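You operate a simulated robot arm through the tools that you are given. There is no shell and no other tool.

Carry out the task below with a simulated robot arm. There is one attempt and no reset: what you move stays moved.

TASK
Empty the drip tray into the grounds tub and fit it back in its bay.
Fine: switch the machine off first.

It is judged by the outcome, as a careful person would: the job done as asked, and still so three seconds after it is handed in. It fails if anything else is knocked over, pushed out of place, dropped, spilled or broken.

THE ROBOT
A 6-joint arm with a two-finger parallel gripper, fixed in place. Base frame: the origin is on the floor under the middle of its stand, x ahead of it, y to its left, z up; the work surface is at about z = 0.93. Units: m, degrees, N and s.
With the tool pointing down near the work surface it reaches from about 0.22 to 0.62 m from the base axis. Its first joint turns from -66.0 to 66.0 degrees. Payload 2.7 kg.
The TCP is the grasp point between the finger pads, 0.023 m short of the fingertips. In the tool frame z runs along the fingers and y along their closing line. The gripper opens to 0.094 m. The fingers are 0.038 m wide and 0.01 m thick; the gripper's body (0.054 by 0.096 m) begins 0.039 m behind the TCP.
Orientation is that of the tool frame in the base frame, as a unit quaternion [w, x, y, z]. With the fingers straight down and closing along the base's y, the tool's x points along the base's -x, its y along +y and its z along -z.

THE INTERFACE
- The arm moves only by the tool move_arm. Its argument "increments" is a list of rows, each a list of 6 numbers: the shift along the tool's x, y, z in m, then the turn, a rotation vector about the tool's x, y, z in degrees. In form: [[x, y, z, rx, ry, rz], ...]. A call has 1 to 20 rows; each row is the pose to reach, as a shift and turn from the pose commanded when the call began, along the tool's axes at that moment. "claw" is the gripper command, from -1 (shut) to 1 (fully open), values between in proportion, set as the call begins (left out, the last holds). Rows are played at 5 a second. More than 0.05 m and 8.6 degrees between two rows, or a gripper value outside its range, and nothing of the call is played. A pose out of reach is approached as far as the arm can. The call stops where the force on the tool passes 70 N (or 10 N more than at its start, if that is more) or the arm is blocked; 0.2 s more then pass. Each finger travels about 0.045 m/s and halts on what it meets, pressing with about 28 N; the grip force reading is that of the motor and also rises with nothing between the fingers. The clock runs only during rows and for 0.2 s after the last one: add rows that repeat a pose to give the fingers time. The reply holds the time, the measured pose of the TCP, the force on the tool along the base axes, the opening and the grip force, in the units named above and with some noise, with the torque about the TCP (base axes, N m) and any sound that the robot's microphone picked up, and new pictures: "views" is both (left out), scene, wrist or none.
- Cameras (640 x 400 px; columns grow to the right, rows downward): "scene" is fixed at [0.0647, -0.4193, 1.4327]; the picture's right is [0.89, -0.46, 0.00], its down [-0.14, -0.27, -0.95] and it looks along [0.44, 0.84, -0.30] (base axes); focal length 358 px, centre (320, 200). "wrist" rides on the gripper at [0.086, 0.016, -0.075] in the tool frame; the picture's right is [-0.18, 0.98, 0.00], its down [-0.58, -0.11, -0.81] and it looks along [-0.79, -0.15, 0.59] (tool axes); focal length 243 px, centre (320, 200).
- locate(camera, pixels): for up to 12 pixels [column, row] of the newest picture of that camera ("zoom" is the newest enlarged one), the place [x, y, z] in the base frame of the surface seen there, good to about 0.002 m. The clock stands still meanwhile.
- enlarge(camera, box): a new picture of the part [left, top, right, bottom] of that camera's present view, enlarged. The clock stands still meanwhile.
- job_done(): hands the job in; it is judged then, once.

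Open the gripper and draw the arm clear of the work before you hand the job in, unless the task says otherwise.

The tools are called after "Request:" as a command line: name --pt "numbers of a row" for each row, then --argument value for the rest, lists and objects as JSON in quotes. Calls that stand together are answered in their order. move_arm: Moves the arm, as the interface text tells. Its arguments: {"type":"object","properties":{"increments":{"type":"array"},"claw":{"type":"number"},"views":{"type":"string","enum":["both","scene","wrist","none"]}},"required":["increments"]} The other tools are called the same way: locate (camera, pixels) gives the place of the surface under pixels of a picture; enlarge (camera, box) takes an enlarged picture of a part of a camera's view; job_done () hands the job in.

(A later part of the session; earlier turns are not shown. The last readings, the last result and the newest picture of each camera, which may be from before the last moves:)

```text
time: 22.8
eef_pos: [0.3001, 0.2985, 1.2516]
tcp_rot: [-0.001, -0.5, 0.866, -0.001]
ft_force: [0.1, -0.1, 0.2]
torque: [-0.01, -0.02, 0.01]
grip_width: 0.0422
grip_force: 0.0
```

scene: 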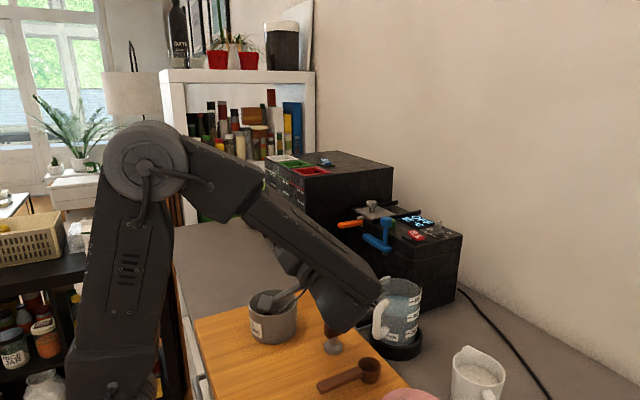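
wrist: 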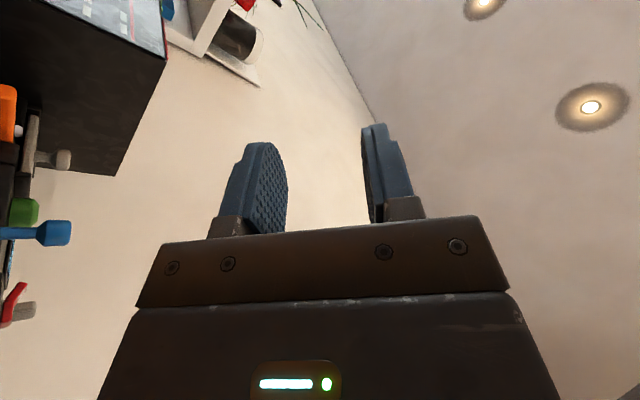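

Tool is vertical again at (0.300, 0.299, 1.252). Now I move over the tab: TCP (0.482, 0.305, 1.12), yaw back so the fingers close along base x.

Request:
move_arm --pt "-0.0161 -0.0257 0.0217 0 0 -5" --pt "-0.0322 -0.0515 0.0433 0 0 -10" --pt "-0.0483 -0.0772 0.065 0 0 -15" --pt "-0.0644 -0.1029 0.0867 0 0 -20" --pt "-0.0805 -0.1287 0.1083 0 0 -25" --pt "-0.0966 -0.1544 0.13 0 0 -30" --pt "-0.0966 -0.1544 0.13 0 0 -30"

Request:
enlarge --camera "scene" --box '[290, 180, 410, 320]'

```text
time: 24.4
eef_pos: [0.4839, 0.306, 1.1223]
tcp_rot: [0.0, 0.708, -0.707, 0.0]
ft_force: [0.0, 0.3, -0.6]
torque: [-0.01, 0.02, -0.03]
grip_width: 0.0422
grip_force: 0.1
```

scene: 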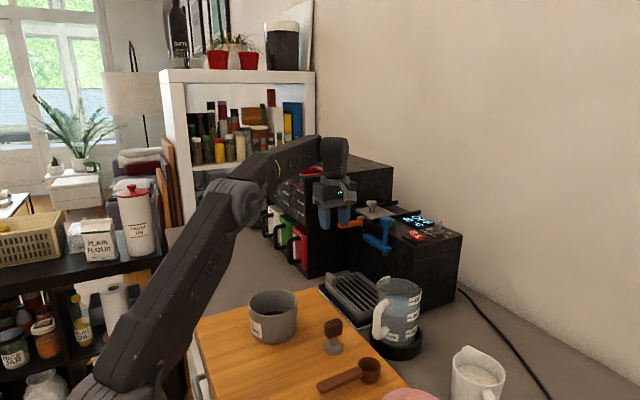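
wrist: 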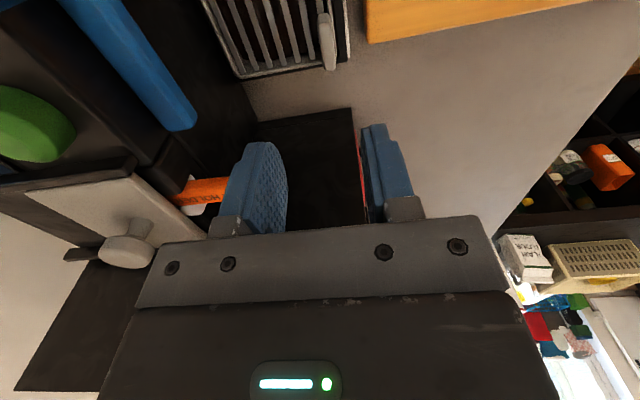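

```text
2.86 times, centred on (350, 250) of scene
```

zoom: 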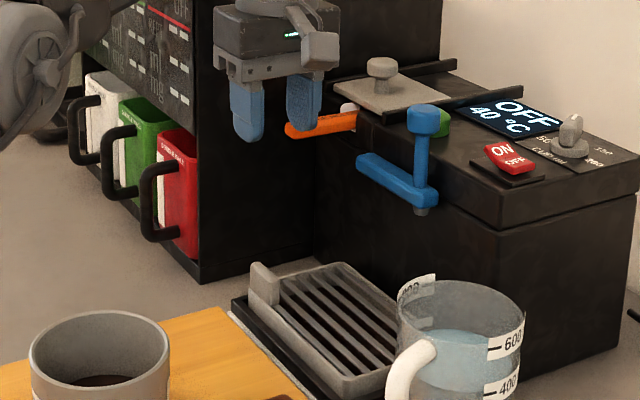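

Hovering above the tab. I'll enlarge the wrist view near the tab (327,40) to measure its faces and the slot gaps, and check the fingers' line.

Request:
enlarge --camera "wrist" --box '[220, 0, 370, 94]'

Request:
locate --camera "zoom" --pixels '[[415, 60], [475, 55], [425, 120], [480, 120], [445, 70], [458, 120], [475, 280], [478, 200], [470, 295], [490, 290], [430, 270], [430, 190]]'

```text
4.26 times, centred on (295, 47) of wrist
```

zoom: 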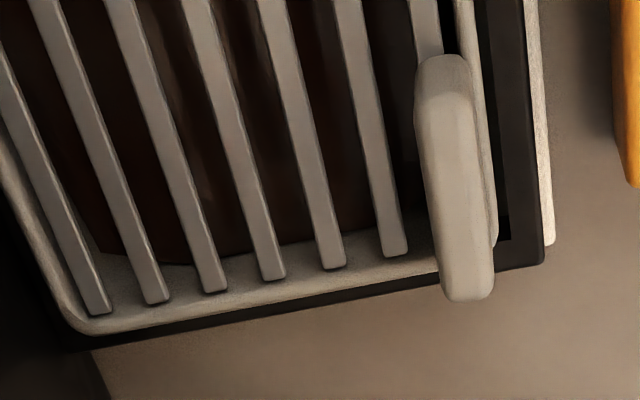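

```text
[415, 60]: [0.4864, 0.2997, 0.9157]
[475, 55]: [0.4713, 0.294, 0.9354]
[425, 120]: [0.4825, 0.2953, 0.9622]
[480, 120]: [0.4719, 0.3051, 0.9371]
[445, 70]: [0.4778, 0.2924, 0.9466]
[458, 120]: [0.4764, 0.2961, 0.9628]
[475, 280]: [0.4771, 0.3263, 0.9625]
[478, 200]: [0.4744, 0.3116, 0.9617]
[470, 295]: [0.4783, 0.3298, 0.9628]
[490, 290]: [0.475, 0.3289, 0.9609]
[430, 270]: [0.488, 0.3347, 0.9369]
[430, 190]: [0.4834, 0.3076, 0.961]
```

Tab spans x≈0.4725–0.4845, y 0.292–0.330, top z≈0.963; the rim/bars are just below 0.94. I'll centre on x≈0.4785, y≈0.305 and descend to TCP z=1.01 passing beside the orange lever.

Request:
move_arm --pt "0.0 0.005 0.02 0 0 0" --pt "0.0 0.005 0.045 0 0 0" --pt "0.0 0.005 0.07 0 0 0" --pt "0.0 0.005 0.095 0 0 0" --pt "0.0 0.005 0.11 0 0 0" --pt "0.0 0.005 0.11 0 0 0"

Request:
enlarge --camera "scene" --box '[300, 190, 400, 320]'

Request:
enlarge --camera "wrist" --box '[180, 0, 440, 240]'

```text
time: 25.8
eef_pos: [0.4779, 0.3057, 1.0114]
tcp_rot: [0.0, -0.707, 0.707, 0.0]
ft_force: [-0.4, -0.4, -0.4]
torque: [0.01, 0.01, 0.01]
grip_width: 0.0425
grip_force: 0.1
```

scene: 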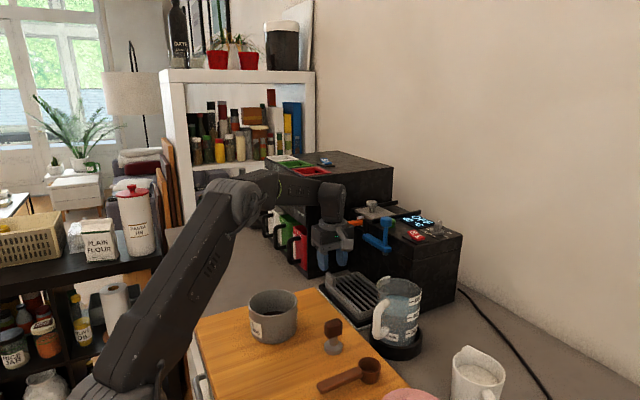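
wrist: 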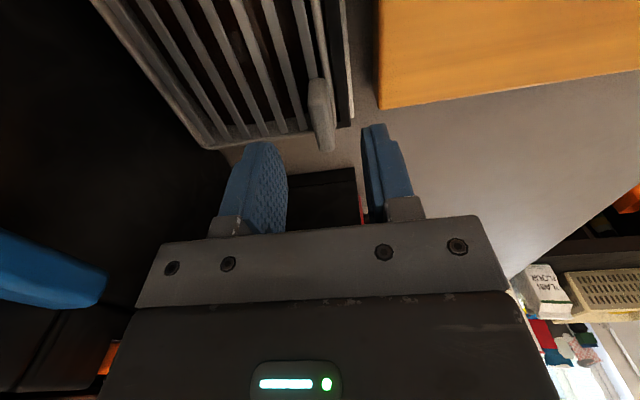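

```text
3.08 times, centred on (350, 255) of scene
```

zoom: 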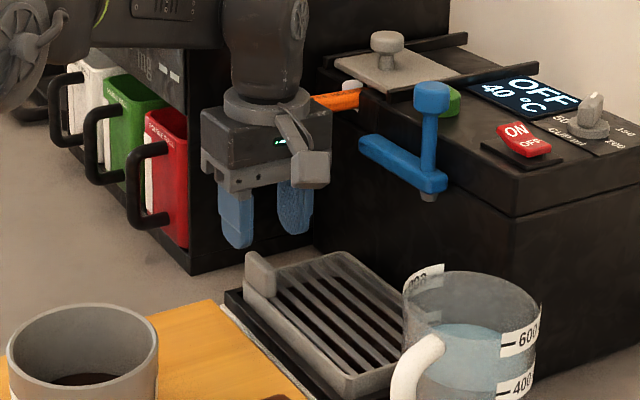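

```text
1.67 times, centred on (310, 120) of wrist
```

zoom: 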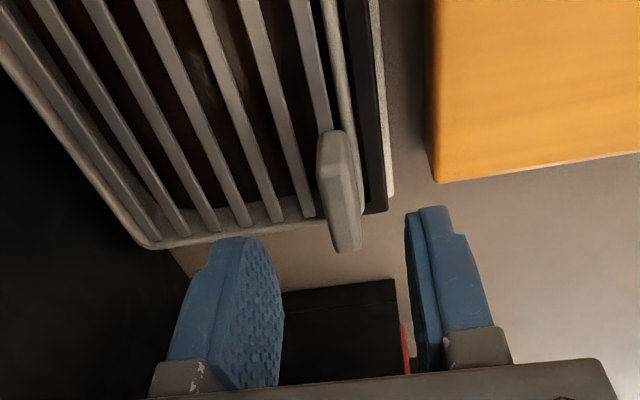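

Clear of the levers with no contact force. I'll locate tab faces and finger pads in this closer view before the final descent.

Request:
locate --camera "zoom" --pixels '[[325, 150], [345, 140], [335, 240], [355, 235], [322, 190], [350, 190], [275, 260], [412, 220], [415, 300], [280, 330], [245, 240], [430, 208]]'

Request:
enlarge --camera "wrist" --box '[290, 60, 360, 160]'

```text
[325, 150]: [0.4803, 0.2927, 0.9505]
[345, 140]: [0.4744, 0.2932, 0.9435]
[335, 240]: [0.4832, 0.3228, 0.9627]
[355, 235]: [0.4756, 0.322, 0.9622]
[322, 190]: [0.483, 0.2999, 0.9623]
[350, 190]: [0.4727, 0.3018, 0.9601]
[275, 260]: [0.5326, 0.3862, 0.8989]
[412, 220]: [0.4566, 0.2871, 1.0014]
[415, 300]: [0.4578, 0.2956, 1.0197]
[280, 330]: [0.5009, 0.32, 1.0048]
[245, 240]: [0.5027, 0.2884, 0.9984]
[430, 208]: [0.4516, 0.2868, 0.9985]
```

```text
4.00 times, centred on (325, 110) of wrist
```

zoom: 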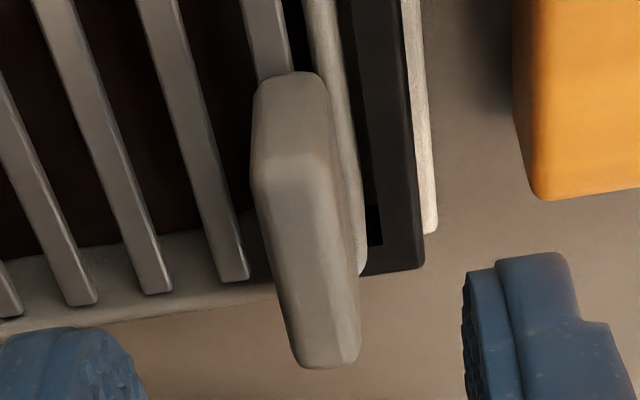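

Pads straddle the tab evenly (front pad x≈0.457, rear ≈0.501, tab centre ≈0.4785). Descend 4.6 cm to TCP z≈0.965.

Request:
move_arm --pt "0.0 0.0 0.015 0 0 0" --pt "0.0 0.0 0.03 0 0 0" --pt "0.0 0.0 0.04 0 0 0" --pt "-0.0005 -0.0003 0.046 0 0 0" --pt "-0.0005 -0.0003 0.046 0 0 0"

Request:
enlarge --camera "scene" --box '[300, 200, 400, 320]'

Request:
enlarge --camera "wrist" --box '[200, 80, 420, 240]'

```text
time: 27.0
eef_pos: [0.4774, 0.3059, 0.9653]
tcp_rot: [0.0, 0.707, -0.707, 0.001]
ft_force: [0.2, -0.2, 0.4]
torque: [0.03, 0.01, -0.01]
grip_width: 0.0426
grip_force: 0.0
```

scene: 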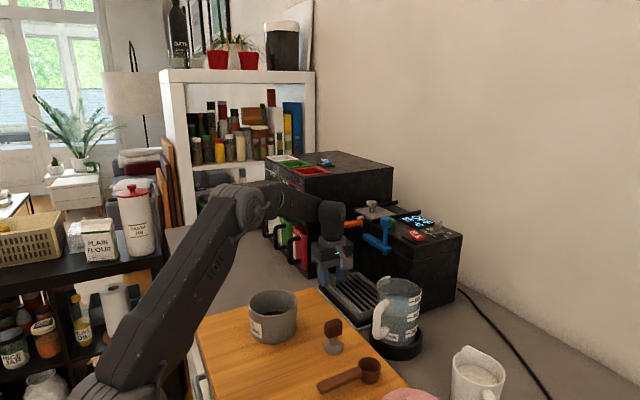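
wrist: 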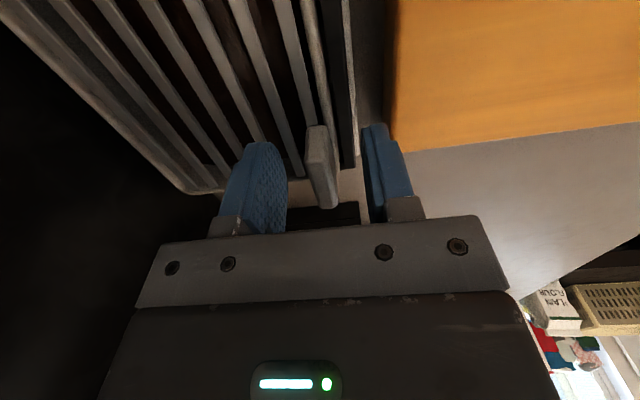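

```text
3.33 times, centred on (350, 260) of scene
```

zoom: 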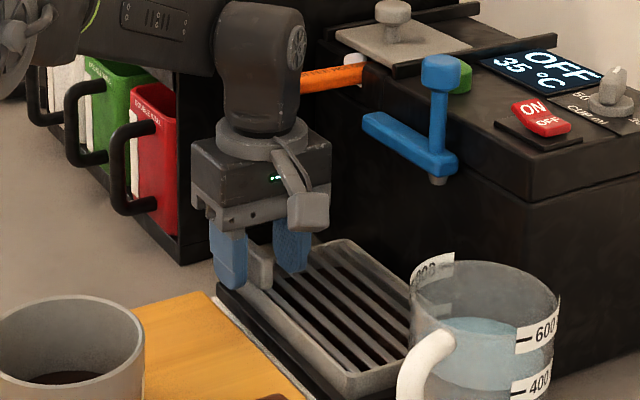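

```text
2.50 times, centred on (310, 160) of wrist
```

zoom: 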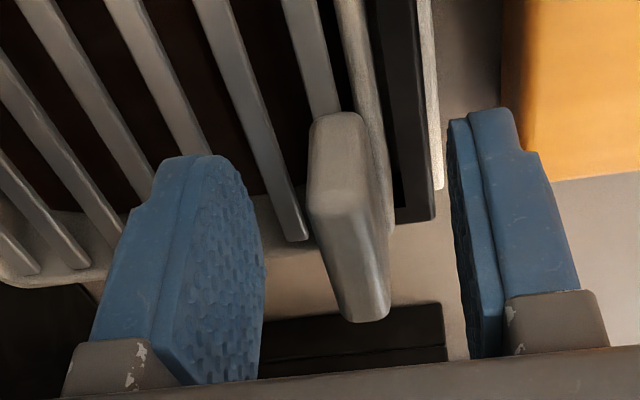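

Fingers straddle the tab, no contact. I close the gripper on it and hold for about 1.2 s.

Request:
move_arm --pt "0 -0.001 0 0 0 0" --pt "0 -0.001 0 0 0 0" --pt "0 -0.001 0 0 0 0" --pt "0 -0.001 0 0 0 0" --pt "0 -0.001 0 0 0 0" --pt "0 -0.001 0 0 0 0" --claw -1

Request:
enlarge --camera "wrist" --box '[200, 80, 420, 240]'

```text
time: 28.4
eef_pos: [0.4795, 0.3053, 0.9652]
tcp_rot: [0.0, -0.707, 0.707, -0.001]
ft_force: [-1.0, 0.0, 0.6]
torque: [-0.12, 0.01, -0.12]
grip_width: 0.0116
grip_force: 27.7
```

scene: 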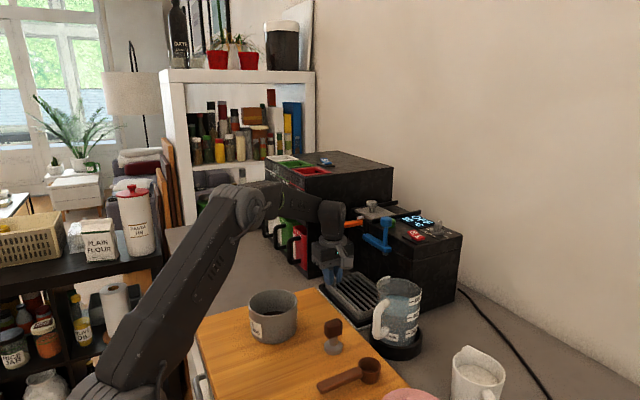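
wrist: 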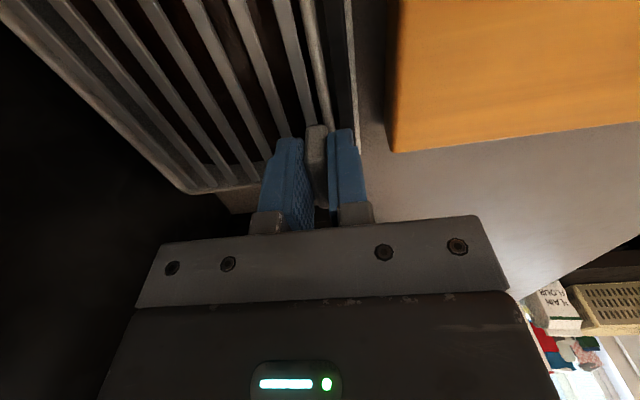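

```text
2.50 times, centred on (310, 160) of wrist
```

zoom: 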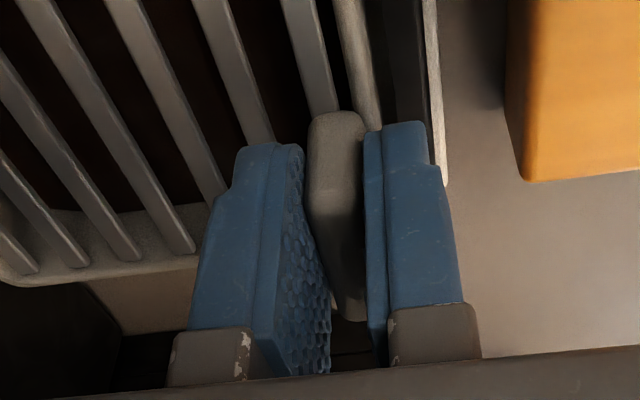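

Gripped: opening 0.0116 m, 27.7 N, TCP (0.4795, 0.3053, 0.9652) – that's my return pose. I lift gently by 1 cm and check weight and any sag.

Request:
move_arm --pt "0 0 -0.002 0 0 0" --pt "0 0 -0.004 0 0 0" --pt "0 0 -0.006 0 0 0" --pt "0 0 -0.008 0 0 0" --pt "0 0 -0.01 0 0 0" --pt "0 0 -0.01 0 0 0"

Request:
enlarge --camera "scene" --box '[300, 220, 400, 330]'

Request:
enlarge --camera "wrist" --box '[140, 0, 420, 240]'

```text
time: 29.8
eef_pos: [0.4786, 0.3056, 0.9756]
tcp_rot: [0.0, -0.707, 0.707, 0.0]
ft_force: [-0.4, 0.1, -3.0]
torque: [0.12, 0.15, -0.03]
grip_width: 0.0117
grip_force: 27.5
```

scene: 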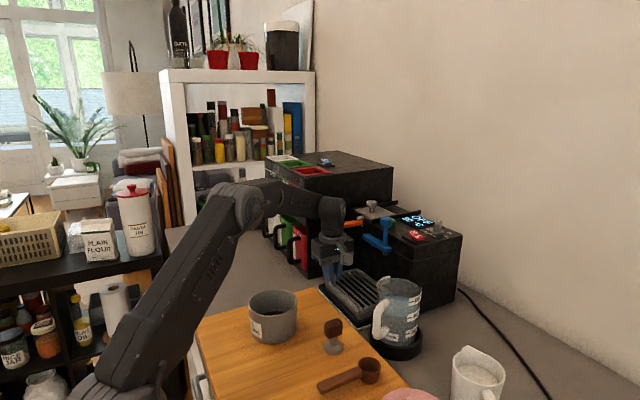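
wrist: 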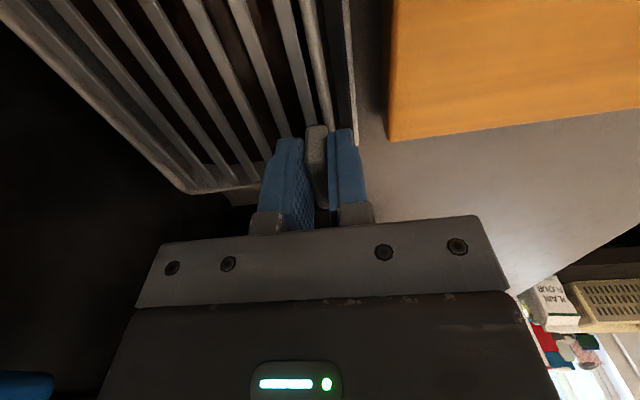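

```text
3.64 times, centred on (350, 275) of scene
```

zoom: 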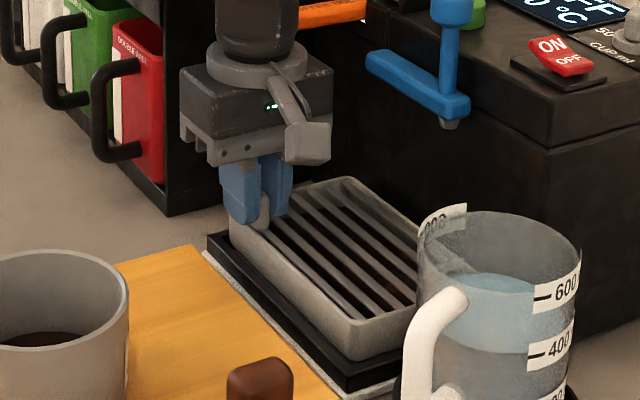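

```text
1.67 times, centred on (280, 120) of wrist
```

zoom: 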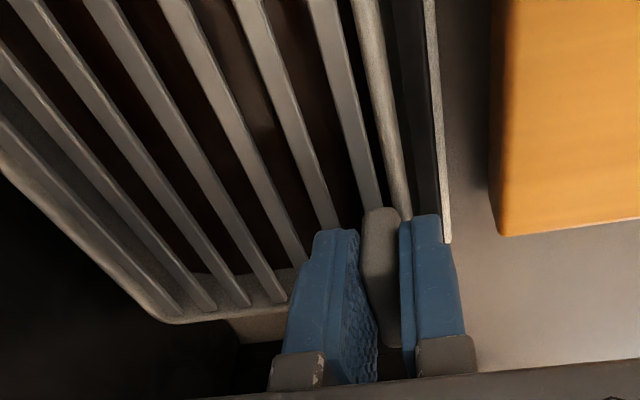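

Load is ≈3 N (≈0.3 kg) and torques match the tray hanging from the tab. I'll check that the tray is level by locating its rim corners.

Request:
enlarge --camera "scene" --box '[310, 250, 400, 330]'

Request:
locate --camera "zoom" --pixels '[[280, 280], [285, 260], [300, 275], [180, 180], [230, 105], [245, 88], [380, 175], [355, 160], [275, 310], [320, 270], [340, 265], [150, 150]]'

```text
5.00 times, centred on (355, 290) of scene
```

zoom: 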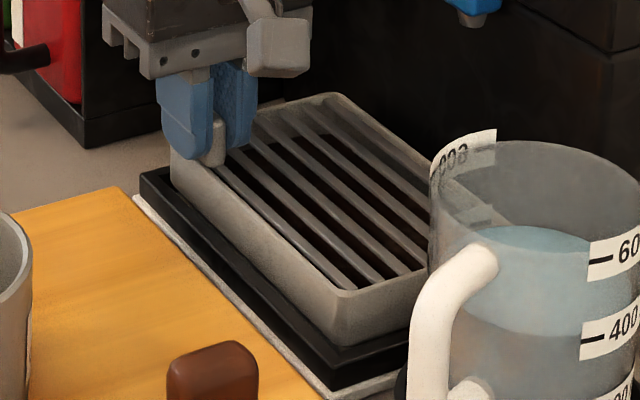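

```text
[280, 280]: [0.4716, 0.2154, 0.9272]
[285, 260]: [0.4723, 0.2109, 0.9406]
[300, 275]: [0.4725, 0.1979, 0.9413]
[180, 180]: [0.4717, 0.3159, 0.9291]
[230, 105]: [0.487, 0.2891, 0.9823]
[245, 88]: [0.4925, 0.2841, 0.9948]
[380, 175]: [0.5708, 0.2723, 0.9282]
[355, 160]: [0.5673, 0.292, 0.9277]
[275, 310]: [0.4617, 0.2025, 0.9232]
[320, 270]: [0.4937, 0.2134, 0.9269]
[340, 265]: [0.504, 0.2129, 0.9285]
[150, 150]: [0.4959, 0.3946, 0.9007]
```

The picked pixels weren't all on the rim; I'll take the rim-top edge points themselves.

Request:
locate --camera "zoom" --pixels '[[345, 293], [338, 288], [300, 258], [260, 225], [225, 190], [335, 97], [350, 105], [400, 155], [420, 270], [400, 278], [320, 278], [285, 245]]'

```text
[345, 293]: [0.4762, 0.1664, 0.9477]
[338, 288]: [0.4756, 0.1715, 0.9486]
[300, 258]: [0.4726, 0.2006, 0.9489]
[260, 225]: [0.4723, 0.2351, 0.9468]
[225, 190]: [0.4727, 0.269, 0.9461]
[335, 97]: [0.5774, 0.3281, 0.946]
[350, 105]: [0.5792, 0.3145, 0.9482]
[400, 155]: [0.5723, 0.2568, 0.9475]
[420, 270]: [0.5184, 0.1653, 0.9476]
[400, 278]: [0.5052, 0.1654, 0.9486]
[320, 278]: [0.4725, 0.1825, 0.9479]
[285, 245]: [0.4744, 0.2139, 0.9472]
```

Rim is level at z≈0.9475 everywhere and hasn't slipped. I continue lifting 5 cm (staying under the blue lever), then slide the tray out toward -x by 10 cm.

Request:
move_arm --pt "0 0 -0.008 0 0 0" --pt "0 0 -0.018 0 0 0" --pt "0 0 -0.028 0 0 0" --pt "0 0 -0.038 0 0 0" --pt "0 0 -0.046 0 0 0" --pt "0 0.002 -0.05 0 0 0" --pt "0 0.01 -0.05 0 0 0" --pt "0 0.022 -0.05 0 0 0" --pt "0 0.036 -0.05 0 0 0" --pt "0 0.05 -0.05 0 0 0" --pt "0 0.065 -0.05 0 0 0" --pt "0 0.08 -0.05 0 0 0" --pt "0 0.092 -0.05 0 0 0" --pt "0 0.1 -0.05 0 0 0" --pt "0 0.1 -0.05 0 0 0"

Request:
enlarge --camera "scene" --box '[250, 200, 410, 340]'

```text
time: 33.0
eef_pos: [0.3779, 0.3044, 1.0259]
tcp_rot: [-0.001, 0.708, -0.707, 0.0]
ft_force: [-0.5, 0.7, -1.8]
torque: [0.1, 0.12, 0.0]
grip_width: 0.0118
grip_force: 28.0
```

scene: 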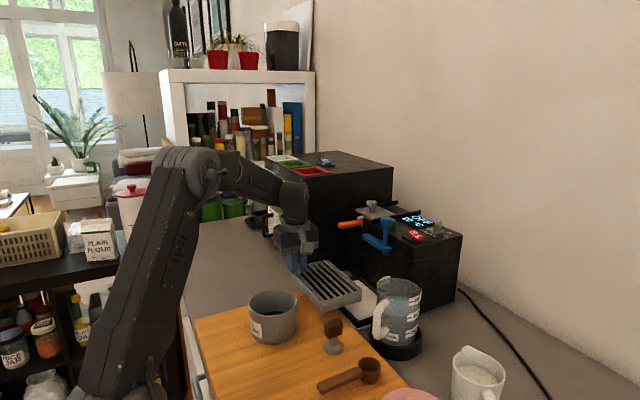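
wrist: 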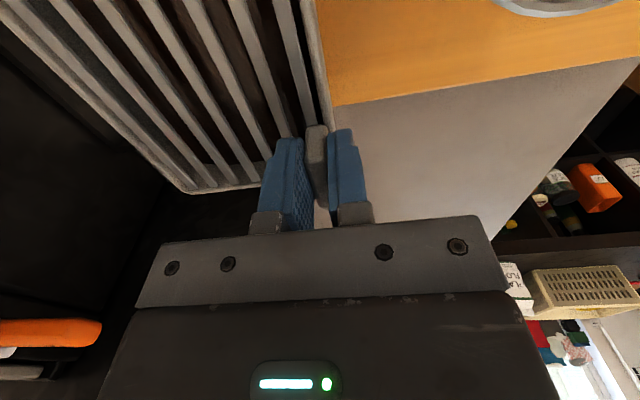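

```text
2.86 times, centred on (330, 270) of scene
```

zoom: 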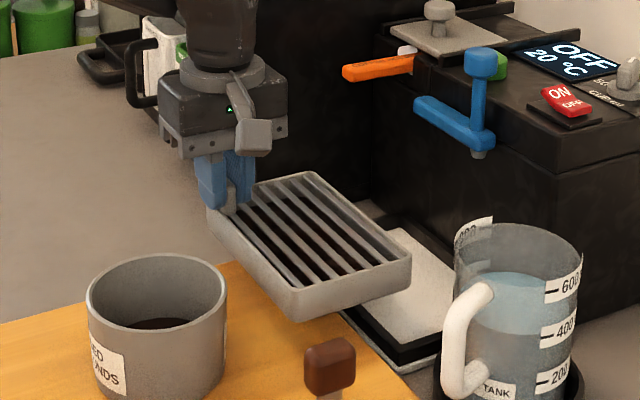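

The tray is out of the bay. I'll check that it's level and find its bottom, and note the bay's inner edges now they're visible.

Request:
locate --camera "zoom" --pixels '[[290, 290], [303, 287], [408, 250], [310, 175], [255, 245], [300, 318], [405, 285], [350, 270], [365, 215], [215, 235], [390, 300], [455, 290]]'

Request:
enlarge --camera "scene" --box '[320, 260, 400, 340]'

```text
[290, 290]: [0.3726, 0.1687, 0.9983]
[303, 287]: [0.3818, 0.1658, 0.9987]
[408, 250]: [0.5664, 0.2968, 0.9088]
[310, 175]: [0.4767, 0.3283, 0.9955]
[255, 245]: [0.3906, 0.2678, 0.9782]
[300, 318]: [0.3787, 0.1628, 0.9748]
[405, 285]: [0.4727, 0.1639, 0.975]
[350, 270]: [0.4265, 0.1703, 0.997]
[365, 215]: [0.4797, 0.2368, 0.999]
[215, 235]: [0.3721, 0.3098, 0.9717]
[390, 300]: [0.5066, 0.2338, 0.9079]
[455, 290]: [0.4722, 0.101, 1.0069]
```

```text
5.00 times, centred on (360, 300) of scene
```

zoom: 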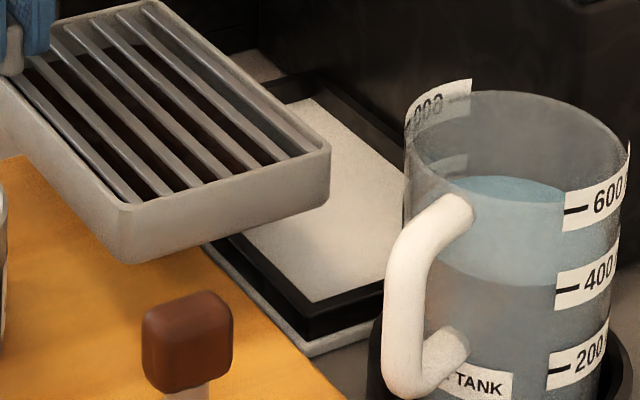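

Level: rim ≈0.998, bottom ≈0.971, bay floor z≈0.908. Next I raise to rim ≈1.05 and carry slowly to the pour start at TCP (0.269, 0.386), yawing 30° clockwise so the far corner comes over the tub.

Request:
move_arm --pt "0 0 -0.01 0 0 0" --pt "0 0 -0.023 0 0 0" --pt "0 0 -0.037 0 0 0" --pt "0 0 -0.047 0 0 0" --pt "0 0.001 -0.0515 0 0 0" --pt "-0.0041 0.0055 -0.0515 0 0 1.5" --pt "-0.0102 0.0136 -0.0515 0 0 3.75" --pt "-0.0175 0.0234 -0.0515 0 0 6.4" --pt "-0.0256 0.0342 -0.0515 0 0 9.4" --pt "-0.0338 0.0451 -0.0515 0 0 12.4" --pt "-0.0419 0.056 -0.0515 0 0 15.4" --pt "-0.0501 0.0669 -0.0515 0 0 18.4" --pt "-0.0582 0.0778 -0.0515 0 0 21.4" --pt "-0.0664 0.0887 -0.0515 0 0 24.4" --pt "-0.0735 0.0982 -0.0515 0 0 27" --pt "-0.0785 0.1049 -0.0515 0 0 28.9" --pt "-0.0816 0.109 -0.0515 0 0 30" --pt "-0.0816 0.109 -0.0515 0 0 30"

Request:
enlarge --camera "scene" --box '[180, 200, 380, 360]'

```text
time: 36.8
eef_pos: [0.2693, 0.3882, 1.0763]
tcp_rot: [0.0, -0.5, 0.866, 0.0]
ft_force: [-0.1, 0.3, -2.5]
torque: [0.15, 0.05, 0.03]
grip_width: 0.0115
grip_force: 28.1
```

scene: 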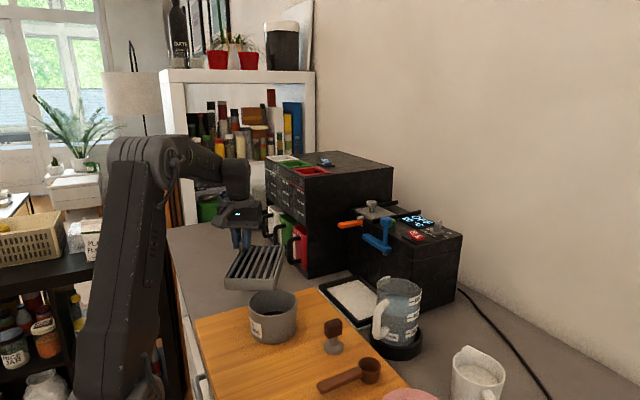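
wrist: 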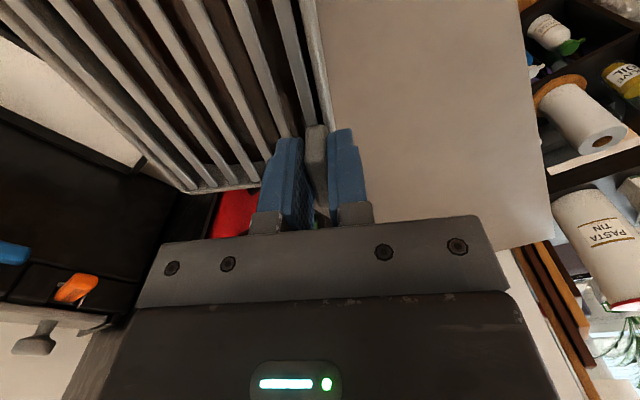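

```text
2.50 times, centred on (280, 280) of scene
```

zoom: 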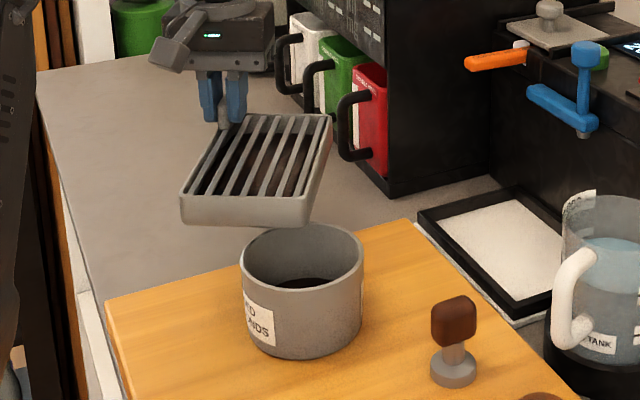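

The tray is over its pour start with the near-right corner (zoom 308,203) above the tub. I'll locate its rim corners, and the bay's inner edges for the later refit.

Request:
locate --camera "zoom" --pixels '[[307, 200], [183, 193], [300, 196], [328, 118], [190, 222], [303, 224], [250, 198], [320, 150], [200, 150], [340, 235], [250, 250], [305, 232]]'

Request:
enlarge --camera "scene" --box '[310, 265, 400, 335]'

```text
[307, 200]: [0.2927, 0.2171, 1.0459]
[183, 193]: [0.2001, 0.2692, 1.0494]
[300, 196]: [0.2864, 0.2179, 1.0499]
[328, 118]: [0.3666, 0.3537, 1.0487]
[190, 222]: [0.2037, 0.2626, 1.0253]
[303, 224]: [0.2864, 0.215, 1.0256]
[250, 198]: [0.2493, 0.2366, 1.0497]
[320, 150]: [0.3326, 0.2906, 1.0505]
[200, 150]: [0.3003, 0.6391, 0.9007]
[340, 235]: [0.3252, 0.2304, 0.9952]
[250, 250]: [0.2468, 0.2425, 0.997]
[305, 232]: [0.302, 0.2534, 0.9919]
```

```text
5.71 times, centred on (355, 300) of scene
```

zoom: 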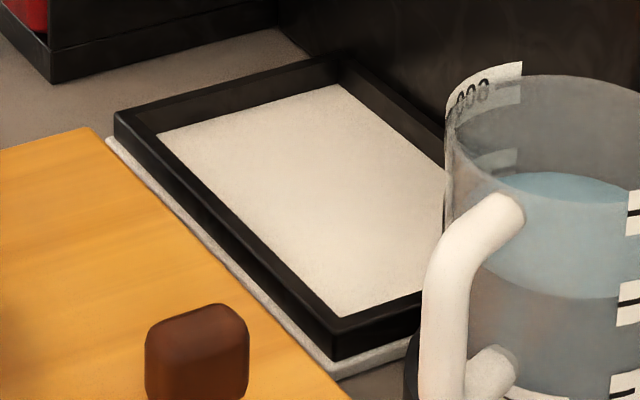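

Far corner is at about (0.291, 0.216, 1.05), rim level. I'll shift it ~7 mm toward the tub centre and begin tipping slowly about that corner to 20°, then look.

Request:
move_arm --pt "0.003 0.0023 0 0 0 0" --pt "0.0061 0.0046 0 0 0 0" --pt "0.00696 0.00399 -0.00604 -1.16 -1.63 0" --pt "0.00798 0.00326 -0.01204 -2.32 -3.26 0" --pt "0.00917 0.00241 -0.01799 -3.48 -4.89 0" --pt "0.01054 0.00144 -0.02388 -4.64 -6.52 0" --pt "0.01206 0.00035 -0.02972 -5.8 -8.15 0" --pt "0.01376 -0.00085 -0.03398 -6.96 -9.78 0" --pt "0.01561 -0.00217 -0.03817 -8.12 -11.4 0" --pt "0.01763 -0.00361 -0.04228 -9.28 -13.03 0" --pt "0.01982 -0.00517 -0.04629 -10.44 -14.66 0" --pt "0.02215 -0.00683 -0.05021 -11.6 -16.29 0" --pt "0.02215 -0.00683 -0.05021 -11.6 -16.29 0"

Request:
enlarge --camera "scene" --box '[190, 200, 350, 360]'

```text
time: 39.6
eef_pos: [0.2646, 0.365, 1.1285]
tcp_rot: [0.072, -0.492, 0.853, 0.158]
ft_force: [-1.6, -0.2, -2.9]
torque: [0.12, 0.04, 0.05]
grip_width: 0.012
grip_force: 28.4
```

scene: 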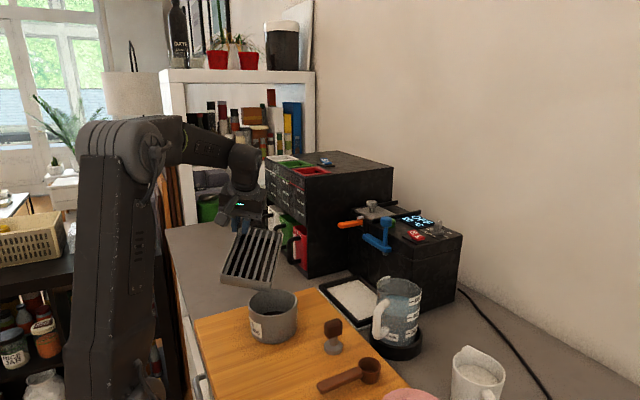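
wrist: 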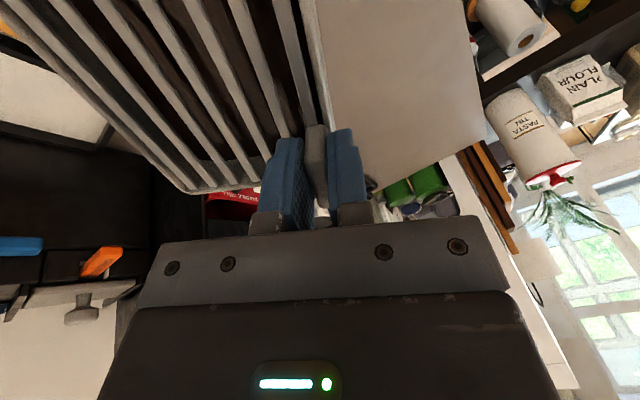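

```text
2.50 times, centred on (270, 280) of scene
```

zoom: 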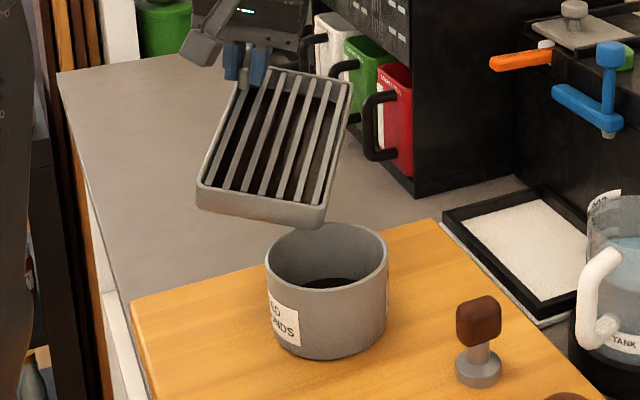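

Tilt of 20° holds firmly with the corner (zoom 322,207) above the tub opening, nothing has flowed yet. I check the corner position.

Request:
locate --camera "zoom" --pixels '[[322, 205], [318, 203], [326, 200], [310, 200], [322, 225], [200, 185], [348, 85], [270, 200]]'

Request:
enlarge --camera "scene" --box '[215, 220, 295, 300]'

```text
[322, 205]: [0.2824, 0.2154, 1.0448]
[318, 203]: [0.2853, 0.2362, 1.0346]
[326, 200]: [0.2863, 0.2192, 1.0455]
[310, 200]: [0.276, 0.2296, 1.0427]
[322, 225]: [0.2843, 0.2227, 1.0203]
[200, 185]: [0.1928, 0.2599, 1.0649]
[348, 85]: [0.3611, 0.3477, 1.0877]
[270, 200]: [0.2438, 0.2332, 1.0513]
```

```text
5.00 times, centred on (255, 260) of scene
```

zoom: 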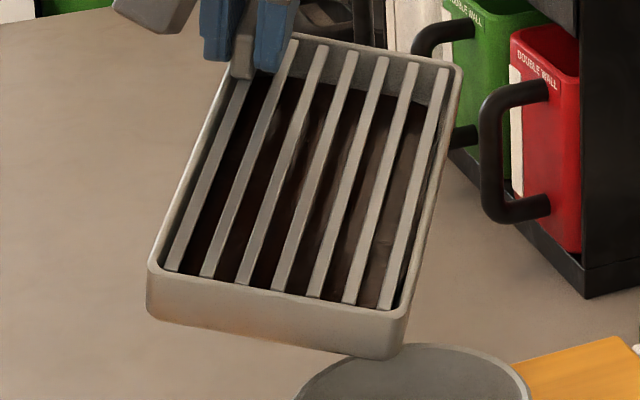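

Corner sits at ≈(0.284, 0.215, 1.045), inside the tub's outline. Continue tipping slowly to 40° with the corner lowered 1 cm, then pause.

Request:
move_arm --pt "0.00114 -0.00081 -0.0051 -1.16 -1.63 0" --pt "0.00244 -0.00174 -0.01016 -2.32 -3.26 0" --pt "0.00391 -0.00279 -0.01517 -3.48 -4.89 0" --pt "0.00555 -0.00395 -0.02012 -4.64 -6.52 0" --pt "0.00735 -0.00524 -0.02502 -5.8 -8.15 0" --pt "0.00933 -0.00664 -0.02984 -6.96 -9.78 0" --pt "0.01146 -0.00816 -0.03459 -8.12 -11.4 0" --pt "0.01376 -0.0098 -0.03926 -9.28 -13.03 0" --pt "0.01623 -0.01156 -0.04383 -10.44 -14.66 0" --pt "0.01884 -0.01341 -0.04831 -11.6 -16.29 0" --pt "0.01884 -0.01341 -0.04831 -11.6 -16.29 0" --pt "0.01884 -0.01341 -0.04831 -11.6 -16.29 0" --views "scene"

Request:
enlarge --camera "scene" --box '[200, 200, 320, 350]'

```text
time: 42.2
eef_pos: [0.2683, 0.3264, 1.1639]
tcp_rot: [0.141, -0.47, 0.814, 0.311]
ft_force: [0.0, 0.5, -1.9]
torque: [0.08, 0.02, 0.04]
grip_width: 0.0119
grip_force: 28.0
```

scene: 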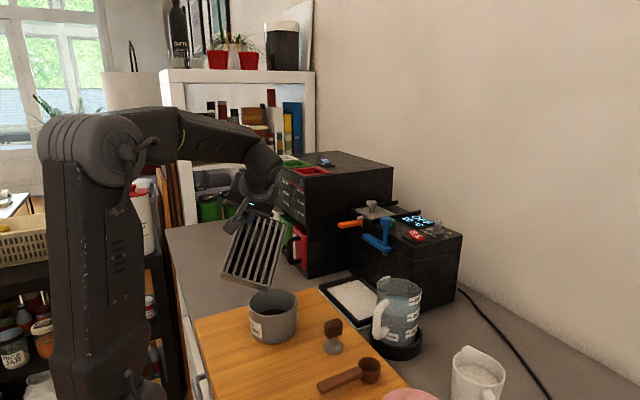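

```text
2.67 times, centred on (260, 275) of scene
```

zoom: 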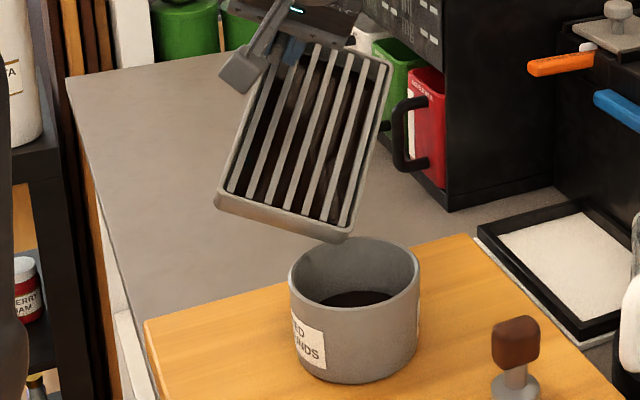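

No spill is visible; the dark content in the tub may have grown. I check the corner position (zoom 343,236) and a closer look.

Request:
locate --camera "zoom" --pixels '[[346, 228], [340, 238], [350, 232], [335, 226], [217, 200], [388, 65], [355, 300], [300, 265]]'

Request:
enlarge --camera "scene" --box '[225, 215, 305, 325]'

```text
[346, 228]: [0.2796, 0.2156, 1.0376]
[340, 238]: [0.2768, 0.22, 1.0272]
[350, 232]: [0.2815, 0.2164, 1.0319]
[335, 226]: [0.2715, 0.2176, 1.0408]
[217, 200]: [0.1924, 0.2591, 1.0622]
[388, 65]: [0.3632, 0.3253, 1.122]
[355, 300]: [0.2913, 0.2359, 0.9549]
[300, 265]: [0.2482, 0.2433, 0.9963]
```

```text
3.64 times, centred on (265, 270) of scene
```

zoom: 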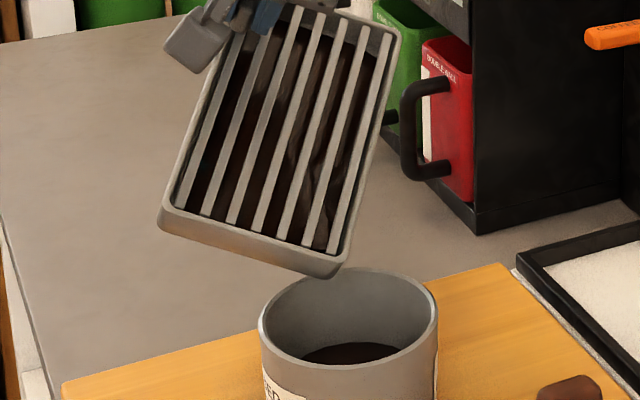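

Liquid level in the tub appears to be rising (surface now z≈0.955) and nothing is spilled. Continue tipping to 70°, keeping the corner over the tub.

Request:
move_arm --pt "0.0015 -0.00107 -0.0092 -1.74 -2.44 0" --pt "0.00338 -0.00241 -0.01831 -3.48 -4.89 0" --pt "0.00565 -0.00402 -0.02729 -5.22 -7.33 0" --pt "0.00828 -0.00589 -0.03612 -6.96 -9.78 0" --pt "0.01129 -0.00803 -0.04479 -8.7 -12.22 0" --pt "0.01465 -0.01043 -0.05325 -10.44 -14.66 0" --pt "0.01836 -0.01307 -0.0615 -12.18 -17.11 0" --pt "0.0224 -0.01595 -0.06952 -13.92 -19.55 0" --pt "0.02679 -0.01907 -0.07726 -15.66 -21.99 0" --pt "0.03148 -0.02241 -0.08473 -17.4 -24.44 0" --pt "0.03148 -0.02241 -0.08473 -17.4 -24.44 0" --pt "0.03148 -0.02241 -0.08473 -17.4 -24.44 0" --views "scene"

Request:
enlarge --camera "scene" --box '[200, 200, 320, 350]'

```text
time: 44.8
eef_pos: [0.2767, 0.2433, 1.2052]
tcp_rot: [0.238, -0.408, 0.711, 0.521]
ft_force: [0.4, 0.1, -1.8]
torque: [-0.05, -0.01, 0.02]
grip_width: 0.0117
grip_force: 28.3
```

scene: 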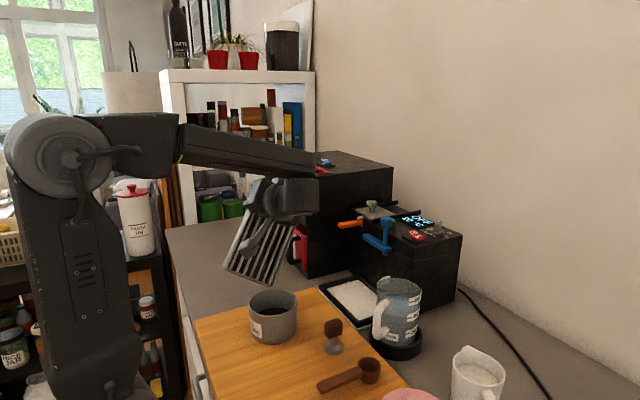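

```text
2.67 times, centred on (260, 275) of scene
```

zoom: 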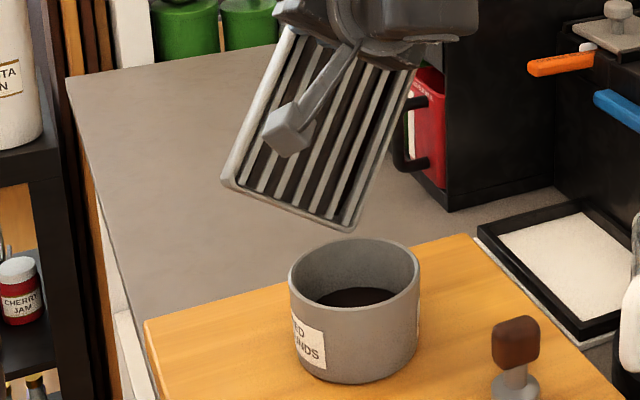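

At 70° the corner remains over the tub and the board is clean. Continue to 112° and hold a second so it drains.

Request:
move_arm --pt "0.00134 -0.00096 -0.00904 -1.74 -2.44 0" --pt "0.00307 -0.00219 -0.01799 -3.48 -4.89 0" --pt "0.00518 -0.00369 -0.02681 -5.22 -7.33 0" --pt "0.00766 -0.00545 -0.03548 -6.96 -9.78 0" --pt "0.01051 -0.00748 -0.04399 -8.7 -12.22 0" --pt "0.01372 -0.00977 -0.05229 -10.44 -14.66 0" --pt "0.01727 -0.0123 -0.06038 -12.18 -17.11 0" --pt "0.02116 -0.01507 -0.06824 -13.92 -19.55 0" --pt "0.02539 -0.01808 -0.07582 -15.66 -21.99 0" --pt "0.02993 -0.02131 -0.08313 -17.4 -24.44 0" --pt "0.03478 -0.02477 -0.09014 -19.14 -26.88 0" --pt "0.03992 -0.02843 -0.09683 -20.88 -29.33 0" --pt "0.04534 -0.03228 -0.10317 -22.62 -31.77 0" --pt "0.05102 -0.03633 -0.10916 -24.36 -34.21 0" --pt "0.05102 -0.03633 -0.10916 -24.36 -34.21 0" --pt "0.05102 -0.03633 -0.10916 -24.36 -34.21 0" --pt "0.05102 -0.03633 -0.10916 -24.36 -34.21 0" --pt "0.05102 -0.03633 -0.10916 -24.36 -34.21 0" --pt "0.05102 -0.03633 -0.10916 -24.36 -34.21 0"

Request:
enlarge --camera "scene" --box '[200, 200, 360, 360]'

```text
time: 48.8
eef_pos: [0.2885, 0.1191, 1.1853]
tcp_rot: [0.344, -0.28, 0.484, 0.754]
ft_force: [0.5, 0.2, -0.9]
torque: [-0.07, 0.02, 0.01]
grip_width: 0.0116
grip_force: 27.9
```

scene: 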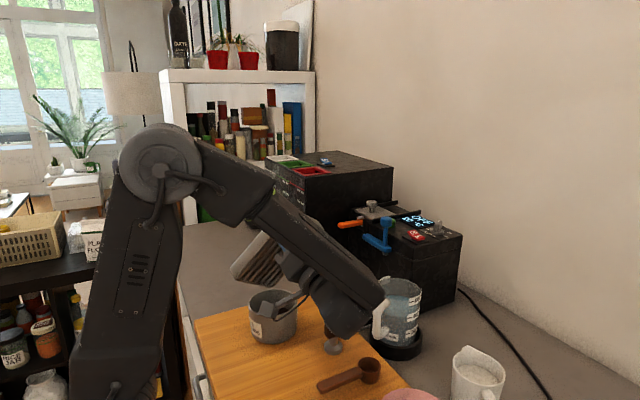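
wrist: 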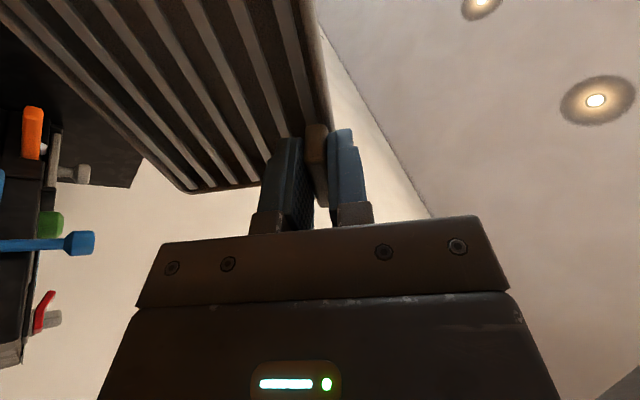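

```text
2.50 times, centred on (280, 280) of scene
```

zoom: 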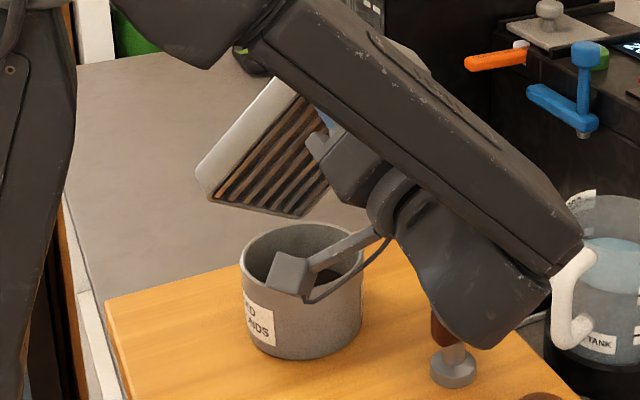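

Force reading fell to ~-0.9 N, so the tray is lighter. I enlarge the wrist view through the grille to see whether liquid remains.

Request:
enlarge --camera "wrist" --box '[0, 0, 340, 200]'

Request:
enlarge --camera "scene" --box '[240, 225, 300, 285]'

Request:
locate --camera "scene" --pixels '[[231, 270], [316, 287], [313, 285], [285, 285], [275, 283], [262, 240], [310, 300], [285, 310]]'

```text
1.88 times, centred on (170, 100) of wrist
```

zoom: 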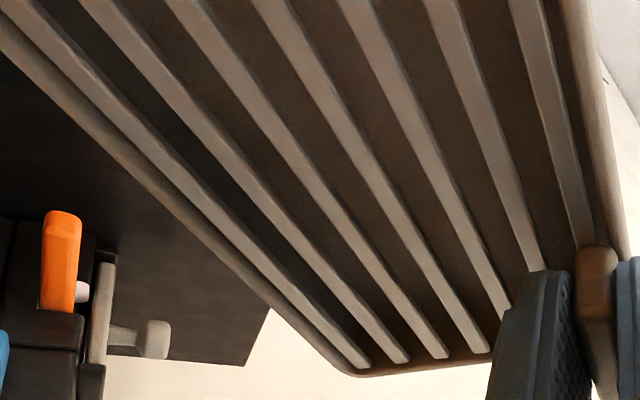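

```text
6.67 times, centred on (270, 255) of scene
```

zoom: 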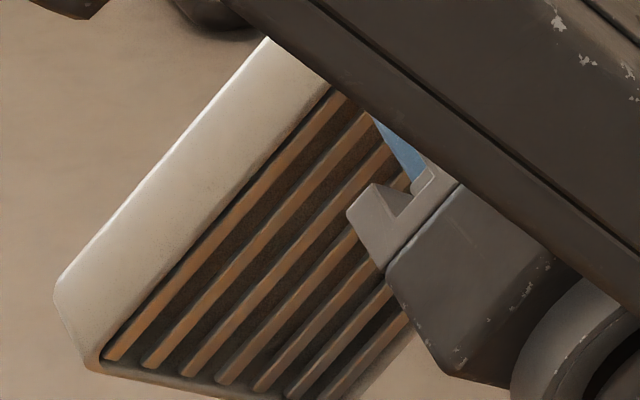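

```text
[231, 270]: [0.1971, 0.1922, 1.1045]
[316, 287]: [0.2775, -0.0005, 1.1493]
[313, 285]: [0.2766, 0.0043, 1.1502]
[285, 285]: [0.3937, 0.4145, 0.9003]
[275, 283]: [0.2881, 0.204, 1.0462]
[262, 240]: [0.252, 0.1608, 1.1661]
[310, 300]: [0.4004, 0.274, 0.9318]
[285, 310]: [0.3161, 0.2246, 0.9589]
```

Through the grille I only see bare floor. To drain fully I tilt 6° more and hold about 2 s.

Request:
move_arm --pt "0.00134 -0.00096 -0.00904 -1.74 -2.44 0" --pt "0.00307 -0.00219 -0.01799 -3.48 -4.89 0" --pt "0.00307 -0.00219 -0.01799 -3.48 -4.89 0" --pt "0.00307 -0.00219 -0.01799 -3.48 -4.89 0" --pt "0.00307 -0.00219 -0.01799 -3.48 -4.89 0" --pt "0.00307 -0.00219 -0.01799 -3.48 -4.89 0" --pt "0.00307 -0.00219 -0.01799 -3.48 -4.89 0" --pt "0.00307 -0.00219 -0.01799 -3.48 -4.89 0" --pt "0.00307 -0.00219 -0.01799 -3.48 -4.89 0" --pt "0.00307 -0.00219 -0.01799 -3.48 -4.89 0"

Request:
enlarge --camera "wrist" --box '[0, 0, 340, 200]'

```text
time: 51.0
eef_pos: [0.2974, 0.1479, 1.186]
tcp_rot: [0.356, -0.257, 0.449, 0.778]
ft_force: [0.1, -0.9, -1.8]
torque: [-0.11, -0.02, -0.02]
grip_width: 0.0116
grip_force: 28.3
out of reach, approached as far as the arm can: row 1, 2, 3, 4, 5, 6, 7, 8, 9, 10
```

scene: 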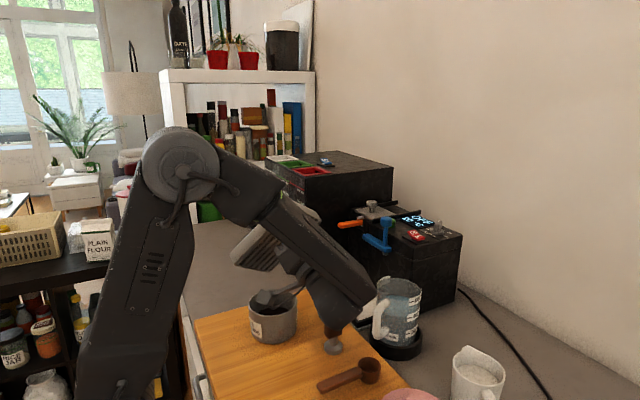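
wrist: 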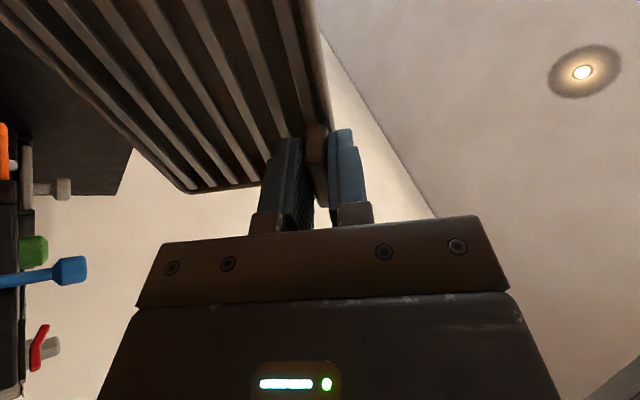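

```text
1.88 times, centred on (170, 100) of wrist
```

zoom: 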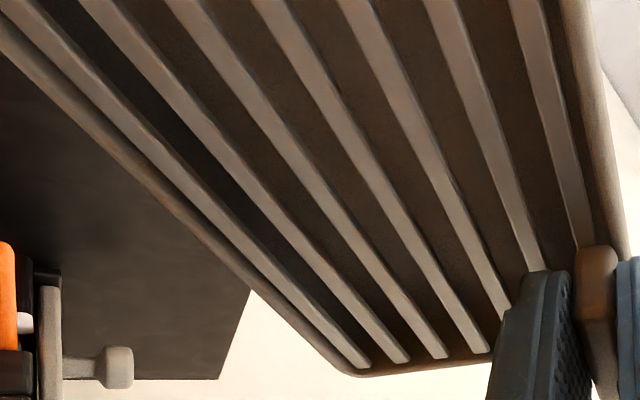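

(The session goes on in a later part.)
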